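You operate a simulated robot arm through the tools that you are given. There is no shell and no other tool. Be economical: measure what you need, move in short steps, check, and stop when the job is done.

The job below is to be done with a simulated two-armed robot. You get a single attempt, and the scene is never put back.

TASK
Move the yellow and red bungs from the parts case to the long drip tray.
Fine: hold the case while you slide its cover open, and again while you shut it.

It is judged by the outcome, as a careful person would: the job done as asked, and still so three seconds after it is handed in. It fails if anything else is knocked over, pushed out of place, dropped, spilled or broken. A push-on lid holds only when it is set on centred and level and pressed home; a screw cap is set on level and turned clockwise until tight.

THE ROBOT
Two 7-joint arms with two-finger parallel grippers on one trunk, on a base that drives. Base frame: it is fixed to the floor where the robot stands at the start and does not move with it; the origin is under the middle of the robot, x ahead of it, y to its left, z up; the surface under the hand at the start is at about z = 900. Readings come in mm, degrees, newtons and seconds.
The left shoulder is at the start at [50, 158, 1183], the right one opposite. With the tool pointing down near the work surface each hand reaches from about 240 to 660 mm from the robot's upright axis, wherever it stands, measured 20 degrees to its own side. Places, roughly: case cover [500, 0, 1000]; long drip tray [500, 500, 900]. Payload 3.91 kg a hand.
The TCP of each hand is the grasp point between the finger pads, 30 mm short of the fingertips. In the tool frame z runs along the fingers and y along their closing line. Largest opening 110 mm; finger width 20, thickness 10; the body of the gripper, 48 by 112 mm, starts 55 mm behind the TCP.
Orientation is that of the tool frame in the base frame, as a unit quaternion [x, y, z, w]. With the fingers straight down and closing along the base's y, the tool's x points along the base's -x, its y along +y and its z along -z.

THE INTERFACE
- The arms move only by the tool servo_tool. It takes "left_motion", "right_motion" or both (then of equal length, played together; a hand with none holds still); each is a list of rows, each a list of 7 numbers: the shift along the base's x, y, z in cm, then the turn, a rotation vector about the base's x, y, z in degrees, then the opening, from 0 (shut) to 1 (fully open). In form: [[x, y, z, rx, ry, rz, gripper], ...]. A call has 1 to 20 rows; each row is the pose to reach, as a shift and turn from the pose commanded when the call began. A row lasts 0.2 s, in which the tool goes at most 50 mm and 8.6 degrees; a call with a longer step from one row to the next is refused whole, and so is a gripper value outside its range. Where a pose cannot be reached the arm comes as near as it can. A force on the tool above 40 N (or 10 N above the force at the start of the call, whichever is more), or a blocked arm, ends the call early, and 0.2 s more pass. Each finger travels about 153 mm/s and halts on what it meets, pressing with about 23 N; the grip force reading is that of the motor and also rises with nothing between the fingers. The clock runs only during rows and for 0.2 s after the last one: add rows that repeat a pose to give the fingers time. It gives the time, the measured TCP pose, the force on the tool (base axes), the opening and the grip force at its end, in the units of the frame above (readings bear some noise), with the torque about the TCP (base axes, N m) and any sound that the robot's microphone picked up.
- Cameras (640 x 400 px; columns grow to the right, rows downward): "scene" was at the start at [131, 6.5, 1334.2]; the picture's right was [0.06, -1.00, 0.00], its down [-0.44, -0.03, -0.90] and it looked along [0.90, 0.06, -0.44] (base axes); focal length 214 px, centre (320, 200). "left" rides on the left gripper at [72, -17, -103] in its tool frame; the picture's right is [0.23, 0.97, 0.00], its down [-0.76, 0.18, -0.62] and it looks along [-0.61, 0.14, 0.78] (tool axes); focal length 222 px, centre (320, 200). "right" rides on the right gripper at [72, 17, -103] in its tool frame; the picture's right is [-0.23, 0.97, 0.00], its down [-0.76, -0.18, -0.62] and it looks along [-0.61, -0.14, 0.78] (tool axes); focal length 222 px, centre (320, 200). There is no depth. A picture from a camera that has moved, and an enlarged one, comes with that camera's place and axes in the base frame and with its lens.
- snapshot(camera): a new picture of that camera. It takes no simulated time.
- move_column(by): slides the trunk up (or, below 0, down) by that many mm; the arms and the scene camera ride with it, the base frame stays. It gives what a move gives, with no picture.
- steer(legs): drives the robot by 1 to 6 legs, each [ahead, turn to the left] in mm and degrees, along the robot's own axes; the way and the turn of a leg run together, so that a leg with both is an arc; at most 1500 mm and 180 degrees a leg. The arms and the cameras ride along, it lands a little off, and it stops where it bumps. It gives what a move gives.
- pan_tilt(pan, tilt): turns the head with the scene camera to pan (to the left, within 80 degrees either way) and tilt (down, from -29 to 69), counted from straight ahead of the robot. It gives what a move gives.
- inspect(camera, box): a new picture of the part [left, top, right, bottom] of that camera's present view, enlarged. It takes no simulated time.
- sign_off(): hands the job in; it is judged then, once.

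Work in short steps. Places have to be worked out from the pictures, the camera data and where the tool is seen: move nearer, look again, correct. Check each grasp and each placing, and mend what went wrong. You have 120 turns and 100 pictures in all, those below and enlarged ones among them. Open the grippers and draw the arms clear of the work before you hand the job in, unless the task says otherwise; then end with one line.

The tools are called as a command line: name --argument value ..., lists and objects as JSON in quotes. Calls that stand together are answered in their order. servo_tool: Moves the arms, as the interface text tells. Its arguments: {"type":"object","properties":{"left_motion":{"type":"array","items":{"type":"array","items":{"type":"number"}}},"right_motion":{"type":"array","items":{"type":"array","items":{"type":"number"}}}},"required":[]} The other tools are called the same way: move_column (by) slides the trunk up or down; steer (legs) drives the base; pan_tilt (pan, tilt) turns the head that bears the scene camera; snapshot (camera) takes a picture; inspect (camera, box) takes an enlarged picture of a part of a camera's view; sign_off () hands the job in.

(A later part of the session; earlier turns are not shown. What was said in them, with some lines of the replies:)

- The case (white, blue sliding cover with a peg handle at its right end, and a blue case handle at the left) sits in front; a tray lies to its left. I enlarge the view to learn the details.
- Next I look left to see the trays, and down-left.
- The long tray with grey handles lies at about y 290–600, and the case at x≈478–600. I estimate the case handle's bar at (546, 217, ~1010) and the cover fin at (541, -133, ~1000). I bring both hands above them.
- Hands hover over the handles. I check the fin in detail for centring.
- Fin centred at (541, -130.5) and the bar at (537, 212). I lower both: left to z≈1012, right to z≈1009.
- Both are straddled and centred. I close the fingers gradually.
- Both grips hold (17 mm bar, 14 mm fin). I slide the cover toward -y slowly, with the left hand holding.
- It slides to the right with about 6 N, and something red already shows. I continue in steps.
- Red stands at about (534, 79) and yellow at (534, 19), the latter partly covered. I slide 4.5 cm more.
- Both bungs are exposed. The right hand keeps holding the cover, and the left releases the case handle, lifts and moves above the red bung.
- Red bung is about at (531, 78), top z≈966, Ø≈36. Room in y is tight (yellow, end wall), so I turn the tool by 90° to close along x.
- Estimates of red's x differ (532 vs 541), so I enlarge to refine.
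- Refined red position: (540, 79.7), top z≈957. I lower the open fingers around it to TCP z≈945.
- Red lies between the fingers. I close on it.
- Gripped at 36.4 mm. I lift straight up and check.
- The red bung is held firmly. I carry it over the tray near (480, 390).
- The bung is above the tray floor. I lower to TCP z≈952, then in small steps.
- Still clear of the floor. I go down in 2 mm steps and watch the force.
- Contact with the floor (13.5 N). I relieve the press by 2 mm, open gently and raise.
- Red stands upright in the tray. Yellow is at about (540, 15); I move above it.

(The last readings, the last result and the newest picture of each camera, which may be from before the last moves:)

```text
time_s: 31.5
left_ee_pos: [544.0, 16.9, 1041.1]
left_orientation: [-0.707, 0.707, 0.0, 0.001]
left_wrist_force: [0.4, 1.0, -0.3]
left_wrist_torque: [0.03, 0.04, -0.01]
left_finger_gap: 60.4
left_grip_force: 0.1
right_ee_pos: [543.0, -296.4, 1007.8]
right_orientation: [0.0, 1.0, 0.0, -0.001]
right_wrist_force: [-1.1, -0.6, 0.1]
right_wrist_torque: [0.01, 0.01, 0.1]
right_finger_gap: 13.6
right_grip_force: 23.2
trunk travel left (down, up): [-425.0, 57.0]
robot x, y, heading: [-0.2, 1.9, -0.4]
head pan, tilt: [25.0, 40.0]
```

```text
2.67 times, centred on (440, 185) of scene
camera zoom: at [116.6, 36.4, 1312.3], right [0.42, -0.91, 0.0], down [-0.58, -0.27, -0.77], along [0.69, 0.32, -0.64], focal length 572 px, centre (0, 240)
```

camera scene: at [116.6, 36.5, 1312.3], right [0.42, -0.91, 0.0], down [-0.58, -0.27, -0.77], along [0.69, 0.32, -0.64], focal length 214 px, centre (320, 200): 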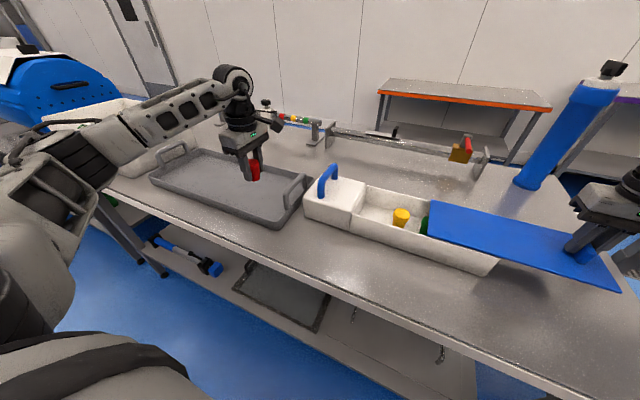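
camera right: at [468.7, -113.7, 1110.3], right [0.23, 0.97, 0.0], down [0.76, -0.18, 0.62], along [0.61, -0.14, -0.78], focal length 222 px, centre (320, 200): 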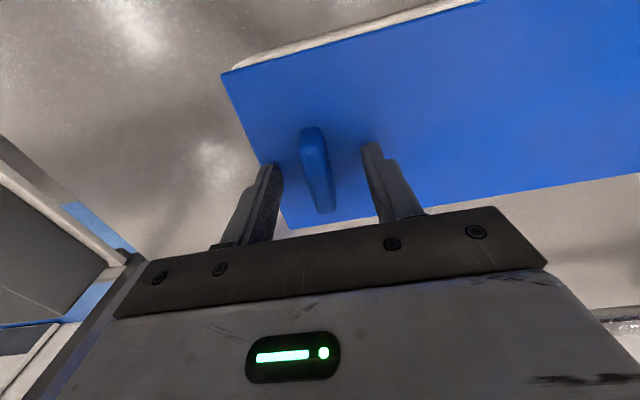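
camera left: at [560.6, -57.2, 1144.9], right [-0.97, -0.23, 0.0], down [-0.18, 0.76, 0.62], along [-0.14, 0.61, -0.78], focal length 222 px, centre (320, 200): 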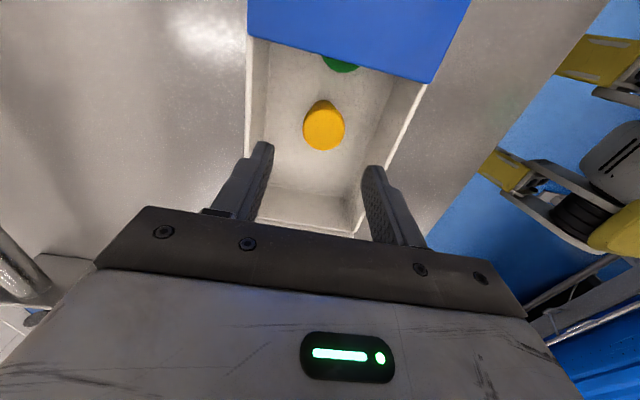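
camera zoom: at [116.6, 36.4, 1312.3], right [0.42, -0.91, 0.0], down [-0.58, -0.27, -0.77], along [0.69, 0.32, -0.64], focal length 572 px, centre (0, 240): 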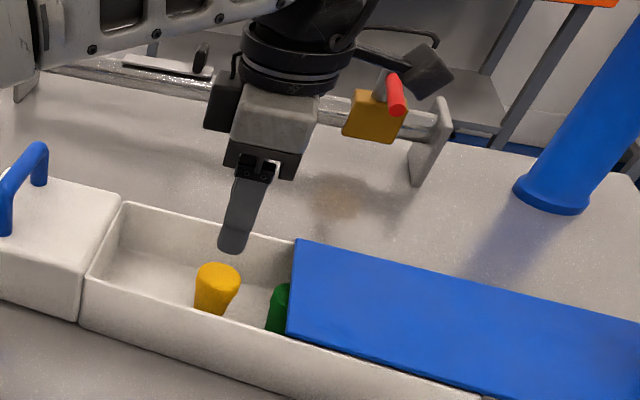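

Yellow at about (541.5, 14). I lower around it.

servo_tool --left_motion '[[-0.2, -0.25, -3, 0, 0, 0, 0.55], [-0.2, -0.25, -6, 0, 0, 0, 0.55], [-0.2, -0.25, -8, 0, 0, 0, 0.55], [-0.2, -0.25, -9.6, 0, 0, 0, 0.55], [-0.2, -0.25, -9.6, 0, 0, 0, 0.55]]'

snapshot --camera "left"

```text
time_s: 32.7
left_ee_pos: [538.9, 14.4, 943.2]
left_orientation: [0.708, -0.707, 0.001, 0.0]
left_wrist_force: [-0.6, -0.2, -1.1]
left_wrist_torque: [-0.01, 0.0, 0.01]
left_finger_gap: 60.5
left_grip_force: 0.1
right_ee_pos: [541.1, -296.7, 1008.5]
right_orientation: [0.0, 1.0, 0.0, 0.001]
right_wrist_force: [-0.2, -0.3, 0.0]
right_wrist_torque: [0.04, 0.04, 0.12]
right_finger_gap: 13.9
right_grip_force: 23.2
trunk travel left (down, up): [-425.0, 57.0]
robot x, y, heading: [4.6, 2.2, -0.1]
head pan, tilt: [25.0, 40.0]
```

```text
65 pictures are left
camera left: at [555.5, -57.0, 1047.8], right [-0.97, -0.23, 0.0], down [-0.18, 0.76, 0.62], along [-0.14, 0.61, -0.78], focal length 222 px, centre (320, 200)
```

left: 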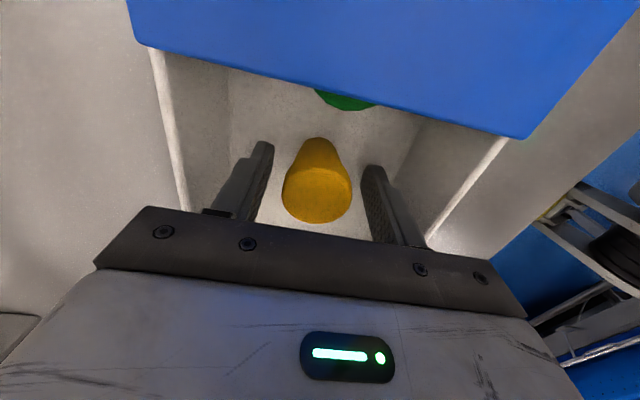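

Same relation as with red. I close and lift.

servo_tool --left_motion '[[0, -0.1, 0, 0, 0, 0, 0.45], [0, -0.1, 0, 0, 0, 0, 0.35], [0, -0.1, 0, 0, 0, 0, 0.25], [0, -0.1, 0, 0, 0, 0, 0.15], [0, -0.1, 0, 0, 0, 0, 0.1], [0, -0.1, 0, 0, 0, 0, 0.1], [0, -0.1, 1, 0, 0, 0, 0.1], [0, -0.1, 2, 0, 0, 0, 0.1], [0, -0.1, 4, 0, 0, 0, 0.1], [0, -0.1, 8, 0, 0, 0, 0.1], [0, -0.1, 12, 0, 0, 0, 0.1], [0, -0.1, 16, 0, 0, 0, 0.1]]'

snapshot --camera "left"

```text
time_s: 35.3
left_ee_pos: [542.5, 13.7, 1109.1]
left_orientation: [-0.707, 0.708, 0.0, 0.001]
left_wrist_force: [0.1, -0.2, -0.9]
left_wrist_torque: [0.03, 0.01, -0.01]
left_finger_gap: 36.2
left_grip_force: 22.7
right_ee_pos: [541.9, -297.6, 1008.3]
right_orientation: [0.0, 1.0, 0.0, 0.0]
right_wrist_force: [0.2, -1.2, 0.5]
right_wrist_torque: [0.21, -0.05, 0.16]
right_finger_gap: 13.6
right_grip_force: 24.0
trunk travel left (down, up): [-425.0, 57.0]
robot x, y, heading: [-4.2, -1.8, -0.2]
head pan, tilt: [25.0, 40.0]
```

```text
64 pictures are left
camera left: at [558.1, -59.0, 1212.8], right [-0.97, -0.23, 0.0], down [-0.18, 0.76, 0.62], along [-0.14, 0.61, -0.78], focal length 222 px, centre (320, 200)
```

left: 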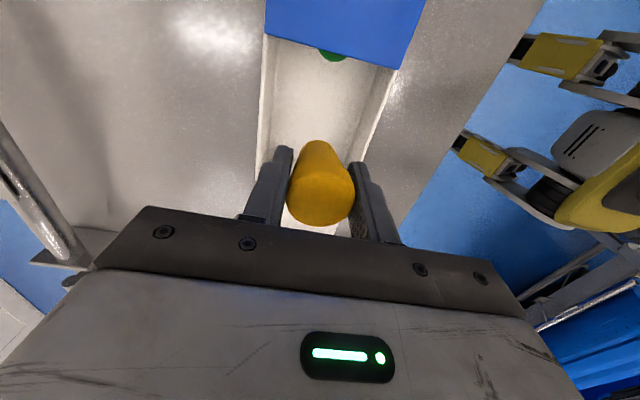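

Yellow is held. I carry it to (480, 338) in the tray.

servo_tool --left_motion '[[-0.7, 4, 0, 0, 0, 0, 0.1], [-1.5, 8, 0, 0, 0, 0, 0.1], [-2.2, 12, 0, 0, 0, 0, 0.1], [-3, 16, 0, 0, 0, 0, 0.1], [-3.7, 20, 0, 0, 0, 0, 0.1], [-4.5, 24, 0, 0, 0, 0, 0.1], [-5.2, 28, 0, 0, 0, 0, 0.1], [-6.2, 32.4, 0, 0, 0, 0, 0.1], [-6.2, 32.4, 0, 0, 0, 0, 0.1], [-6.2, 32.4, -4, 0, 0, 0, 0.1], [-6.2, 32.4, -8, 0, 0, 0, 0.1], [-6.2, 32.4, -11, 0, 0, 0, 0.1], [-6.2, 32.4, -11, 0, 0, 0, 0.1]]'

snapshot --camera "left"

inspect --camera "scene" --box '[200, 110, 360, 230]'

```text
time_s: 38.1
left_ee_pos: [481.5, 337.2, 995.2]
left_orientation: [-0.707, 0.708, 0.0, 0.0]
left_wrist_force: [-1.2, -0.4, -0.9]
left_wrist_torque: [-0.02, -0.01, 0.01]
left_finger_gap: 36.4
left_grip_force: 23.4
right_ee_pos: [542.6, -296.3, 1008.2]
right_orientation: [0.0, 1.0, 0.0, -0.001]
right_wrist_force: [-0.2, -0.1, 0.3]
right_wrist_torque: [0.05, -0.04, 0.11]
right_finger_gap: 13.5
right_grip_force: 22.9
trunk travel left (down, up): [-425.0, 57.0]
robot x, y, heading: [-1.2, 0.9, 0.0]
head pan, tilt: [25.0, 40.0]
```

```text
63 pictures are left
camera left: at [498.3, 264.8, 1099.8], right [-0.97, -0.23, 0.0], down [-0.18, 0.76, 0.62], along [-0.14, 0.61, -0.78], focal length 222 px, centre (320, 200)
```

left: 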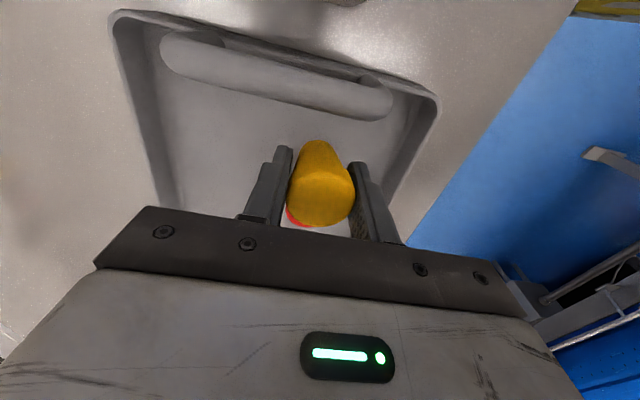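

```text
3.33 times, centred on (280, 170) of scene
camera zoom: at [116.6, 36.5, 1312.3], right [0.42, -0.91, 0.0], down [-0.58, -0.27, -0.77], along [0.69, 0.32, -0.64], focal length 715 px, centre (453, 300)
```

zoom: 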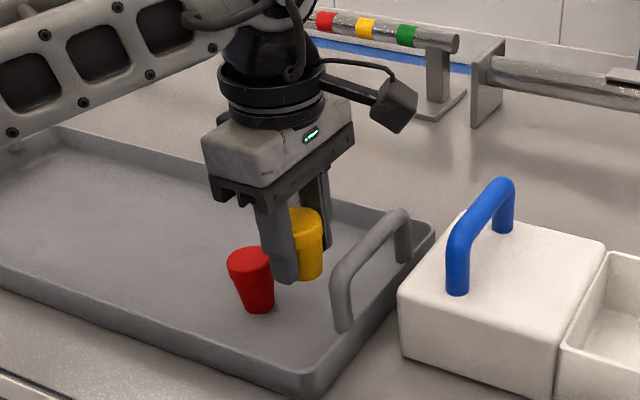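

Clear of red and of the tray handle. I lower to near the floor.

servo_tool --left_motion '[[0, 0, -2, 0, 0, 0, 0.1], [0, 0, -3.5, 0, 0, 0, 0.1], [0, 0, -4.5, 0, 0, 0, 0.1], [0, 0, -4.8, 0, 0, 0, 0.1], [0, 0, -5.0, 0, 0, 0, 0.1], [0, 0, -5.0, 0, 0, 0, 0.1]]'

inspect --camera "scene" --box '[230, 140, 310, 210]'

```text
time_s: 39.5
left_ee_pos: [478.1, 338.1, 945.6]
left_orientation: [0.707, -0.707, 0.001, 0.0]
left_wrist_force: [0.1, 0.7, -0.8]
left_wrist_torque: [-0.02, 0.0, 0.01]
left_finger_gap: 36.4
left_grip_force: 22.9
right_ee_pos: [542.0, -297.5, 1008.1]
right_orientation: [0.0, 1.0, -0.001, 0.0]
right_wrist_force: [0.3, 0.1, -0.1]
right_wrist_torque: [0.01, 0.04, 0.12]
right_finger_gap: 13.6
right_grip_force: 22.9
trunk travel left (down, up): [-425.0, 57.0]
robot x, y, heading: [-1.1, -3.7, -0.1]
head pan, tilt: [25.0, 40.0]
```

```text
5.71 times, centred on (270, 175) of scene
camera zoom: at [116.6, 36.5, 1312.3], right [0.42, -0.91, 0.0], down [-0.58, -0.27, -0.77], along [0.69, 0.32, -0.64], focal length 1226 px, centre (606, 343)
```

zoom: 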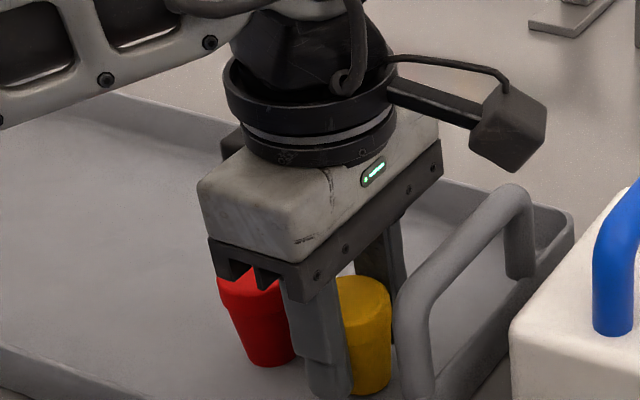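

servo_tool --left_motion '[[0, 0, -0.15, 0, 0, 0, 0.1], [0, 0, -0.3, 0, 0, 0, 0.1], [0, 0, -0.3, 0, 0, 0, 0.1]]'

```text
time_s: 40.3
left_ee_pos: [480.1, 338.6, 944.2]
left_orientation: [0.707, -0.707, 0.0, 0.0]
left_wrist_force: [-0.8, -0.4, 0.3]
left_wrist_torque: [-0.02, 0.02, -0.02]
left_finger_gap: 36.1
left_grip_force: 22.8
right_ee_pos: [540.7, -296.3, 1007.7]
right_orientation: [0.0, 1.0, -0.001, 0.0]
right_wrist_force: [-1.3, 0.1, -0.2]
right_wrist_torque: [0.08, 0.04, 0.1]
right_finger_gap: 13.6
right_grip_force: 23.1
trunk travel left (down, up): [-425.0, 57.0]
robot x, y, heading: [0.8, -3.0, -0.2]
head pan, tilt: [25.0, 40.0]
```

No contact yet; I go 2–3 mm further.

servo_tool --left_motion '[[0, 0, -0.15, 0, 0, 0, 0.1], [0, 0, -0.25, 0, 0, 0, 0.1], [0, 0, -0.25, 0, 0, 0, 0.1]]'

```text
time_s: 41.1
left_ee_pos: [478.5, 338.6, 943.9]
left_orientation: [0.707, -0.707, 0.001, -0.002]
left_wrist_force: [0.7, 3.8, 18.1]
left_wrist_torque: [0.18, 0.13, 0.0]
left_finger_gap: 36.5
left_grip_force: 22.6
right_ee_pos: [541.1, -297.1, 1009.4]
right_orientation: [0.0, 1.0, 0.0, 0.0]
right_wrist_force: [0.2, 0.6, -0.5]
right_wrist_torque: [-0.12, 0.29, -0.04]
right_finger_gap: 13.9
right_grip_force: 23.0
trunk travel left (down, up): [-425.0, 57.0]
robot x, y, heading: [1.7, -1.2, 0.1]
head pan, tilt: [25.0, 40.0]
```

Floor contact. I relieve, release and rise.

servo_tool --left_motion '[[0, 0, 0.2, 0, 0, 0, 0.1], [0, 0, 0.2, 0, 0, 0, 0.34], [0, 0, 0.2, 0, 0, 0, 0.4], [0, 0, 0.2, 0, 0, 0, 0.5], [0, 0, 0.2, 0, 0, 0, 0.6], [0, 0, 1.5, 0, 0, 0, 0.6], [0, 0, 4, 0, 0, 0, 0.6], [0, 0, 8, 0, 0, 0, 0.6], [0, 0, 12, 0, 0, 0, 0.6], [0, 0, 16, 0, 0, 0, 0.6]]'

inspect --camera "scene" --box '[160, 90, 480, 290]'

```text
time_s: 43.3
left_ee_pos: [474.9, 340.4, 1102.0]
left_orientation: [-0.707, 0.707, 0.0, 0.001]
left_wrist_force: [0.1, 0.4, 0.7]
left_wrist_torque: [0.01, 0.03, 0.03]
left_finger_gap: 66.0
left_grip_force: 0.1
right_ee_pos: [542.2, -295.8, 1008.6]
right_orientation: [0.0, 1.0, -0.001, 0.0]
right_wrist_force: [-0.4, -1.0, -0.3]
right_wrist_torque: [0.17, -0.22, 0.14]
right_finger_gap: 13.8
right_grip_force: 22.8
trunk travel left (down, up): [-425.0, 57.0]
robot x, y, heading: [3.9, -2.1, 0.1]
head pan, tilt: [25.0, 40.0]
```

```text
2.00 times, centred on (320, 190) of scene
camera zoom: at [116.3, 36.3, 1312.3], right [0.42, -0.91, 0.0], down [-0.58, -0.27, -0.77], along [0.69, 0.32, -0.64], focal length 429 px, centre (320, 220)
```

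zoom: 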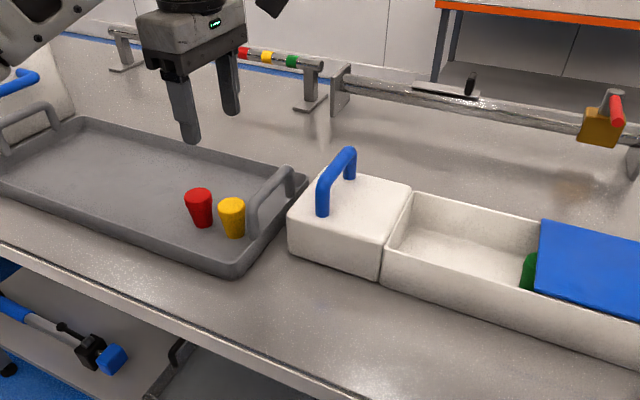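

Both bungs stand in the tray. Now the left hand turns back and goes above the case handle.

servo_tool --left_motion '[[0.5, -1.1, 0, 0, 0, -8.2, 0.55], [1, -2.2, 0, 0, 0, -16.4, 0.5], [1.6, -3.3, 0, 0, 0, -24.6, 0.5], [2.2, -4.5, 0, 0, 0, -32.8, 0.5], [2.8, -5.7, 0, 0, 0, -41, 0.5], [3.4, -6.9, 0, 0, 0, -49.2, 0.5], [4, -8.1, 0, 0, 0, -57.4, 0.5], [4.6, -9.3, 0, 0, 0, -65.6, 0.5], [5.2, -10.5, 0, 0, 0, -73.8, 0.5], [5.8, -11.7, 0, 0, 0, -82, 0.5], [6.2, -12.9, 0, 0, 0, -90, 0.5], [6.2, -12.9, -2.5, 0, 0, -90, 0.5], [6.2, -12.9, -2.5, 0, 0, -90, 0.5]]'

snapshot --camera "left"

```text
time_s: 46.1
left_ee_pos: [542.6, 209.0, 1074.7]
left_orientation: [0.001, 1.0, -0.001, 0.0]
left_wrist_force: [-0.6, 0.5, -0.6]
left_wrist_torque: [-0.01, 0.02, 0.03]
left_finger_gap: 55.0
left_grip_force: 0.0
right_ee_pos: [542.7, -296.5, 1007.7]
right_orientation: [0.0, 1.0, 0.0, 0.0]
right_wrist_force: [-0.2, -0.6, 0.3]
right_wrist_torque: [0.04, 0.04, 0.11]
right_finger_gap: 13.7
right_grip_force: 23.3
trunk travel left (down, up): [-425.0, 57.0]
robot x, y, heading: [0.1, -0.7, 0.1]
head pan, tilt: [25.0, 40.0]
```

```text
59 pictures are left
camera left: at [469.4, 191.8, 1178.3], right [-0.23, 0.97, 0.0], down [0.76, 0.18, 0.62], along [0.61, 0.14, -0.78], focal length 222 px, centre (320, 200)
```

left: 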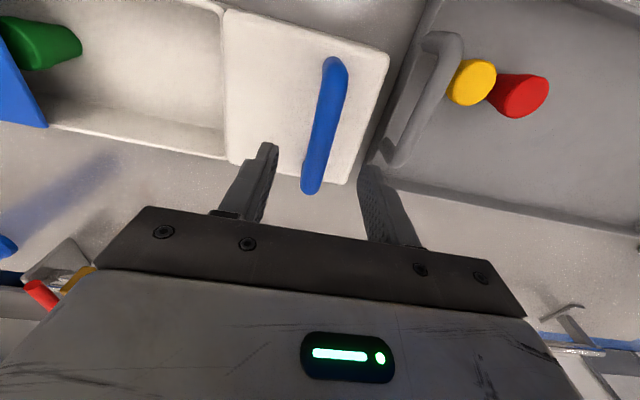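

Aligned with the handle again. I descend and close.

servo_tool --left_motion '[[-0.2, 0.1, -2, 0, 0, 0, 0.5], [-0.4, 0.1, -4, 0, 0, 0, 0.5], [-0.4, 0.1, -5.3, 0, 0, 0, 0.5], [-0.4, 0.1, -6.1, 0, 0, 0, 0.5], [-0.4, 0.1, -6.1, 0, 0, 0, 0.35], [-0.4, 0.1, -6.1, 0, 0, 0, 0.25], [-0.4, 0.1, -6.1, 0, 0, 0, 0.15], [-0.4, 0.1, -6.1, 0, 0, 0, 0.05], [-0.4, 0.1, -6.1, 0, 0, 0, 0], [-0.4, 0.1, -6.1, 0, 0, 0, 0]]'

snapshot --camera "left"

```text
time_s: 48.3
left_ee_pos: [535.9, 210.2, 1014.5]
left_orientation: [0.0, 1.0, 0.0, 0.0]
left_wrist_force: [0.4, -0.7, 0.1]
left_wrist_torque: [-0.02, -0.11, 0.08]
left_finger_gap: 17.6
left_grip_force: 23.2
right_ee_pos: [543.0, -296.5, 1008.1]
right_orientation: [0.0, 1.0, 0.0, 0.0]
right_wrist_force: [-0.6, 0.1, 0.6]
right_wrist_torque: [0.05, -0.02, 0.12]
right_finger_gap: 13.8
right_grip_force: 23.2
trunk travel left (down, up): [-425.0, 57.0]
robot x, y, heading: [-2.2, -0.3, 0.1]
head pan, tilt: [25.0, 40.0]
```

```text
58 pictures are left
camera left: at [464.0, 191.6, 1117.8], right [-0.23, 0.97, 0.0], down [0.76, 0.18, 0.62], along [0.61, 0.14, -0.78], focal length 222 px, centre (320, 200)
```

left: 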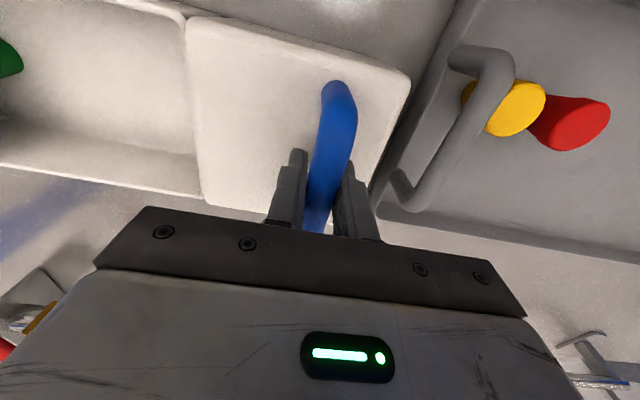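

The case is held. I slide the cover back 16 cm.

servo_tool --right_motion '[[0, 0.5, 0, 0, 0, 0, 0], [0, 1.5, 0, 0, 0, 0, 0], [0, 2.5, 0, 0, 0, 0, 0], [0, 3.5, 0, 0, 0, 0, 0], [0, 4.5, 0, 0, 0, 0, 0], [0, 5.5, 0, 0, 0, 0, 0], [0, 6.5, 0, 0, 0, 0, 0], [0, 7.5, 0, 0, 0, 0, 0], [0, 8.5, 0, 0, 0, 0, 0], [0, 9.5, 0, 0, 0, 0, 0], [0, 10.5, 0, 0, 0, 0, 0], [0, 11.5, 0, 0, 0, 0, 0], [0, 12.5, 0, 0, 0, 0, 0], [0, 13.5, 0, 0, 0, 0, 0], [0, 14.5, 0, 0, 0, 0, 0], [0, 15.2, 0, 0, 0, 0, 0], [0, 15.8, 0, 0, 0, 0, 0], [0, 16.1, 0, 0, 0, 0, 0], [0, 16.1, 0, 0, 0, 0, 0]]'

inspect --camera "scene" --box '[300, 150, 540, 300]'

inspect --camera "left" --box '[0, 0, 240, 220]'

```text
time_s: 52.3
left_ee_pos: [536.5, 211.1, 1014.9]
left_orientation: [-0.001, 1.0, 0.0, -0.001]
left_wrist_force: [1.2, 8.2, -0.1]
left_wrist_torque: [-0.02, -0.1, 0.03]
left_finger_gap: 17.6
left_grip_force: 23.3
right_ee_pos: [542.2, -135.2, 1008.1]
right_orientation: [0.001, 1.0, 0.001, 0.0]
right_wrist_force: [-0.4, -11.6, 6.1]
right_wrist_torque: [-0.11, -0.13, 0.22]
right_finger_gap: 13.8
right_grip_force: 23.3
trunk travel left (down, up): [-425.0, 57.0]
robot x, y, heading: [-0.0, -0.7, 0.2]
head pan, tilt: [25.0, 40.0]
```

```text
2.67 times, centred on (420, 225) of scene
camera zoom: at [116.3, 36.6, 1312.3], right [0.42, -0.91, 0.0], down [-0.58, -0.27, -0.77], along [0.69, 0.32, -0.64], focal length 572 px, centre (53, 133)
```

zoom: 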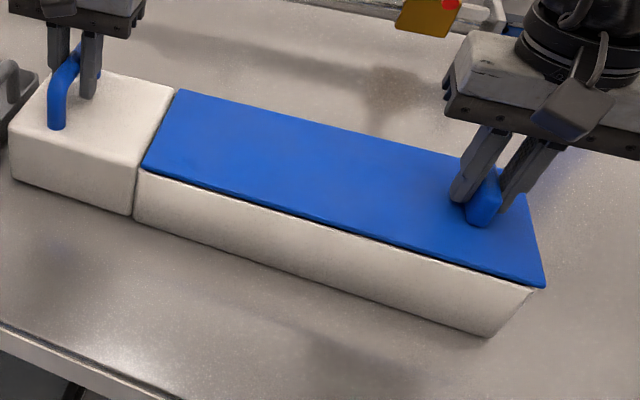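

```text
1.82 times, centred on (120, 110) of left
camera zoom: at [463.7, 191.8, 1117.8], right [-0.23, 0.97, 0.0], down [0.76, 0.18, 0.62], along [0.61, 0.14, -0.78], focal length 404 px, centre (684, 364)
```

zoom: 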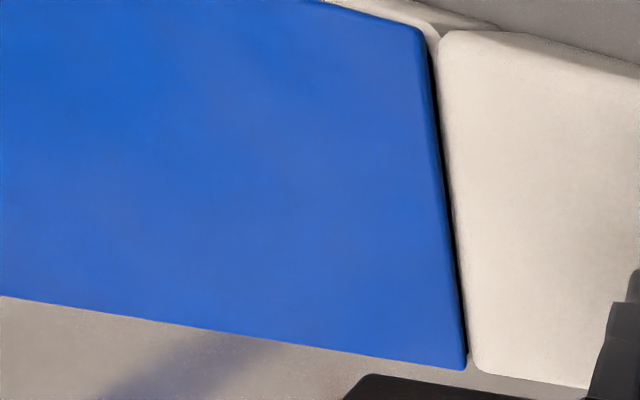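

Almost shut. I push a few mm more to the stop, watching the force.

servo_tool --right_motion '[[0, 0.1, 0, 0, 0, 0, 0], [0, 0.2, 0, 0, 0, 0, 0], [0, 0.3, 0, 0, 0, 0, 0], [0, 0.4, 0, 0, 0, 0, 0], [0, 0.4, 0, 0, 0, 0, 0]]'

inspect --camera "left" --box '[0, 0, 240, 220]'

```text
time_s: 53.5
left_ee_pos: [536.6, 210.1, 1013.7]
left_orientation: [-0.002, 1.0, 0.002, 0.0]
left_wrist_force: [-0.6, 22.2, -0.5]
left_wrist_torque: [-0.05, 0.16, -0.07]
left_finger_gap: 17.6
left_grip_force: 22.3
right_ee_pos: [542.1, -134.2, 1008.1]
right_orientation: [0.002, 1.0, -0.002, 0.001]
right_wrist_force: [0.7, -25.8, 6.6]
right_wrist_torque: [-0.16, -0.08, 0.22]
right_finger_gap: 13.9
right_grip_force: 22.8
trunk travel left (down, up): [-425.0, 57.0]
robot x, y, heading: [-1.3, -0.8, 0.1]
head pan, tilt: [25.0, 40.0]
```

```text
1.82 times, centred on (120, 110) of left
camera zoom: at [463.8, 192.8, 1117.8], right [-0.23, 0.97, 0.0], down [0.76, 0.18, 0.62], along [0.61, 0.15, -0.78], focal length 404 px, centre (684, 364)
```

zoom: 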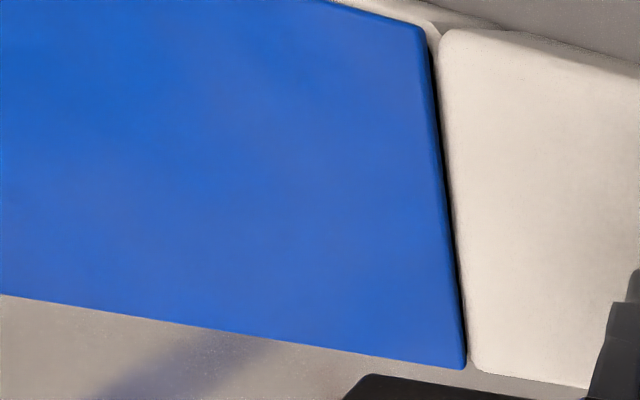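

The force rises with no motion, so the cover is at its stop. I relieve the push, open the right hand and raise it while the left holds.

servo_tool --right_motion '[[0, -0.25, 0, 0, 0, 0, 0], [0, -0.4, 0, 0, 0, 0, 0], [0, -0.4, 0, 0, 0, 0, 0.15], [0, -0.3, 0, 0, 0, 0, 0.3], [0, -0.3, 0, 0, 0, 0, 0.45], [0, -0.3, 0, 0, 0, 0, 0.5], [0, -0.3, 2, 0, 0, 0, 0.5], [0, -0.3, 5, 0, 0, 0, 0.5], [0, -0.3, 9, 0, 0, 0, 0.5], [-2, -0.3, 13, 0, 0, 0, 0.5]]'

inspect --camera "left" --box '[0, 0, 240, 220]'

```text
time_s: 55.7
left_ee_pos: [536.8, 208.4, 1013.8]
left_orientation: [0.0, 1.0, 0.001, 0.0]
left_wrist_force: [-1.2, 0.4, -0.5]
left_wrist_torque: [-0.1, -0.11, -0.09]
left_finger_gap: 17.8
left_grip_force: 22.8
right_ee_pos: [518.9, -136.2, 1137.5]
right_orientation: [0.0, 1.0, -0.001, -0.001]
right_wrist_force: [-0.3, 0.3, -0.5]
right_wrist_torque: [0.02, -0.01, 0.01]
right_finger_gap: 55.0
right_grip_force: 0.0
trunk travel left (down, up): [-425.0, 57.0]
robot x, y, heading: [3.1, -1.3, 0.3]
head pan, tilt: [25.0, 40.0]
```

```text
1.82 times, centred on (120, 110) of left
camera zoom: at [463.6, 191.8, 1118.0], right [-0.23, 0.97, 0.0], down [0.76, 0.18, 0.62], along [0.61, 0.14, -0.78], focal length 404 px, centre (684, 364)
```

zoom: 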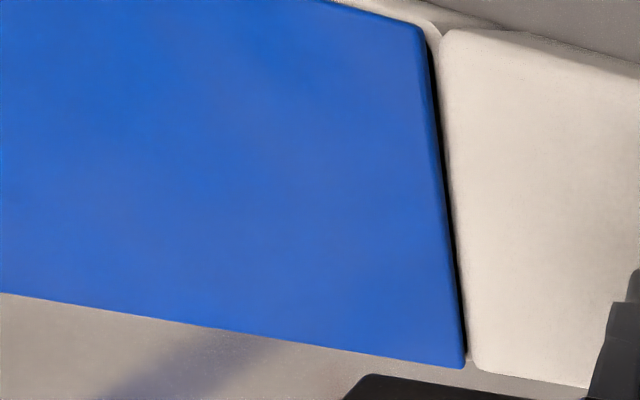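

The cover stayed shut. The left hand releases and both arms draw back.

servo_tool --left_motion '[[0, 0, 0, 0, 0, 0, 0.15], [0, 0, 0, 0, 0, 0, 0.3], [0, 0, 0, 0, 0, 0, 0.45], [0, 0, 0, 0, 0, 0, 0.5], [0, 0, 2, 0, 0, 0, 0.5], [0, 0, 5, 0, 0, 0, 0.5], [0, 0, 9, 0, 0, 0, 0.5], [-3, 0, 13, 0, 0, 0, 0.5], [-7, 0, 16, 0, 0, 0, 0.5], [-11, 0, 18, 0, 0, 0, 0.5], [-15, 0, 20, 0, 0, 0, 0.5], [-19, 0, 20, 0, 0, 0, 0.5], [-23, 0, 20, 0, 0, 0, 0.5]]' --right_motion '[[0, -1, 1, 0, 0, 0, 0.5], [0, -2, 2, 0, 0, 0, 0.5], [0, -3, 3, 0, 0, 0, 0.5], [-2, -4, 4, 0, 0, 0, 0.5], [-4, -5, 5, 0, 0, 0, 0.5], [-6, -6, 6, 0, 0, 0, 0.5], [-8, -7, 7, 0, 0, 0, 0.5], [-10, -8, 7, 0, 0, 0, 0.5], [-12, -9, 7, 0, 0, 0, 0.5], [-14, -10, 7, 0, 0, 0, 0.5], [-16, -10, 7, 0, 0, 0, 0.5], [-18, -10, 7, 0, 0, 0, 0.5], [-20, -10, 7, 0, 0, 0, 0.5]]'

pan_tilt --pan 10 --tilt 40

snapshot --camera "scene"

inspect --camera "scene" --box '[160, 130, 480, 330]'

```text
time_s: 58.5
left_ee_pos: [303.8, 208.5, 1212.8]
left_orientation: [-0.001, 1.0, 0.0, 0.0]
left_wrist_force: [-0.4, -0.1, -0.4]
left_wrist_torque: [0.0, -0.01, 0.0]
left_finger_gap: 55.0
left_grip_force: 0.0
right_ee_pos: [320.5, -234.1, 1208.2]
right_orientation: [0.0, 1.0, 0.001, 0.0]
right_wrist_force: [-1.1, 0.6, -0.5]
right_wrist_torque: [-0.01, 0.01, -0.01]
right_finger_gap: 55.1
right_grip_force: 0.1
trunk travel left (down, up): [-425.0, 57.0]
robot x, y, heading: [-1.9, -0.3, -0.0]
head pan, tilt: [25.0, 40.0]
```

```text
time_s: 59.3
left_ee_pos: [305.6, 208.8, 1212.6]
left_orientation: [0.001, 1.0, 0.001, 0.0]
left_wrist_force: [0.0, 0.9, -0.1]
left_wrist_torque: [-0.01, 0.01, 0.0]
left_finger_gap: 55.0
left_grip_force: 0.0
right_ee_pos: [320.7, -234.4, 1208.6]
right_orientation: [0.0, 1.0, 0.001, 0.0]
right_wrist_force: [0.0, 0.2, 0.1]
right_wrist_torque: [0.01, 0.04, -0.03]
right_finger_gap: 54.7
right_grip_force: 0.1
trunk travel left (down, up): [-425.0, 57.0]
robot x, y, heading: [-0.0, 0.4, -0.2]
head pan, tilt: [10.0, 40.0]
```

```text
53 pictures are left
camera scene: at [122.9, 15.6, 1312.3], right [0.17, -0.98, 0.0], down [-0.63, -0.11, -0.77], along [0.75, 0.13, -0.64], focal length 214 px, centre (320, 200)
```

scene: 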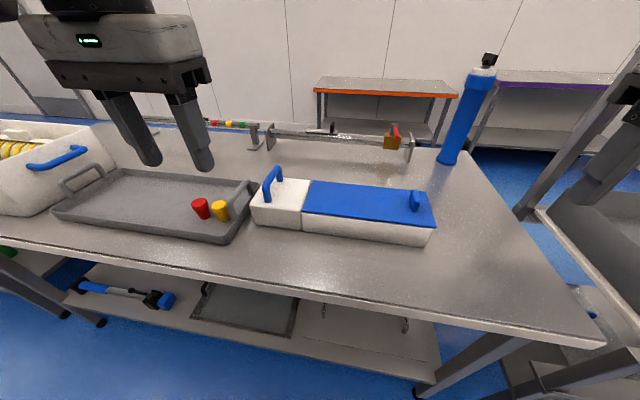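

```text
2.00 times, centred on (320, 230) of scene
camera zoom: at [122.9, 15.6, 1312.3], right [0.17, -0.98, 0.0], down [-0.63, -0.11, -0.77], along [0.75, 0.13, -0.64], focal length 429 px, centre (320, 140)
```

zoom: 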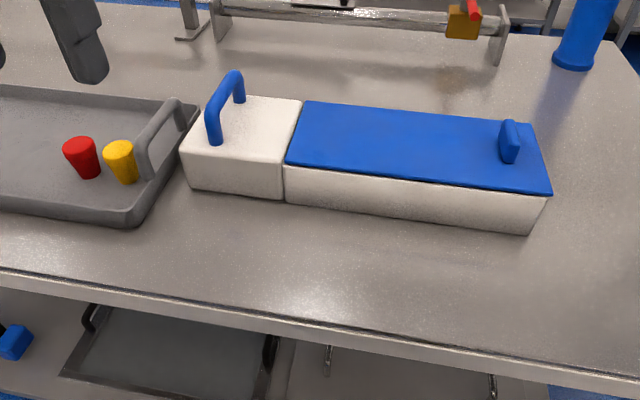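

Everything is in place. For a last check of the closure I take the same view as at the start.

pan_tilt --pan 3.6 --tilt 25.9

inspect --camera "scene" --box '[200, 200, 440, 350]'

```text
time_s: 60.0
left_ee_pos: [303.9, 209.6, 1212.2]
left_orientation: [0.0, 1.0, 0.0, 0.0]
left_wrist_force: [0.6, 0.3, -0.1]
left_wrist_torque: [-0.02, 0.03, 0.0]
left_finger_gap: 55.0
left_grip_force: 0.1
right_ee_pos: [322.1, -232.9, 1207.9]
right_orientation: [-0.001, 1.0, 0.0, 0.0]
right_wrist_force: [0.8, -0.1, 0.8]
right_wrist_torque: [0.0, 0.03, 0.0]
right_finger_gap: 54.7
right_grip_force: 0.1
trunk travel left (down, up): [-425.0, 57.0]
robot x, y, heading: [0.2, 1.0, 0.2]
head pan, tilt: [3.6, 25.9]
```

```text
2.67 times, centred on (320, 275) of scene
camera zoom: at [131.0, 6.5, 1334.1], right [0.06, -1.0, 0.0], down [-0.44, -0.03, -0.9], along [0.9, 0.06, -0.44], focal length 572 px, centre (320, 0)
```

zoom: 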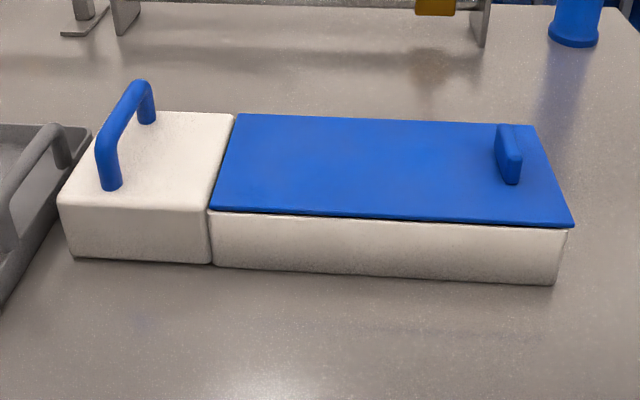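

The cover sits on the case as it did at the start, with the case itself only about 4 mm off. Both arms are clear, so I hand it in.

sign_off

```text
The job is handed in.
```

The red and yellow bungs are standing upright in the long drip tray. The left hand held the case while the cover was slid open and while it was shut again. The case ended up about 4 mm to the right of where it started.
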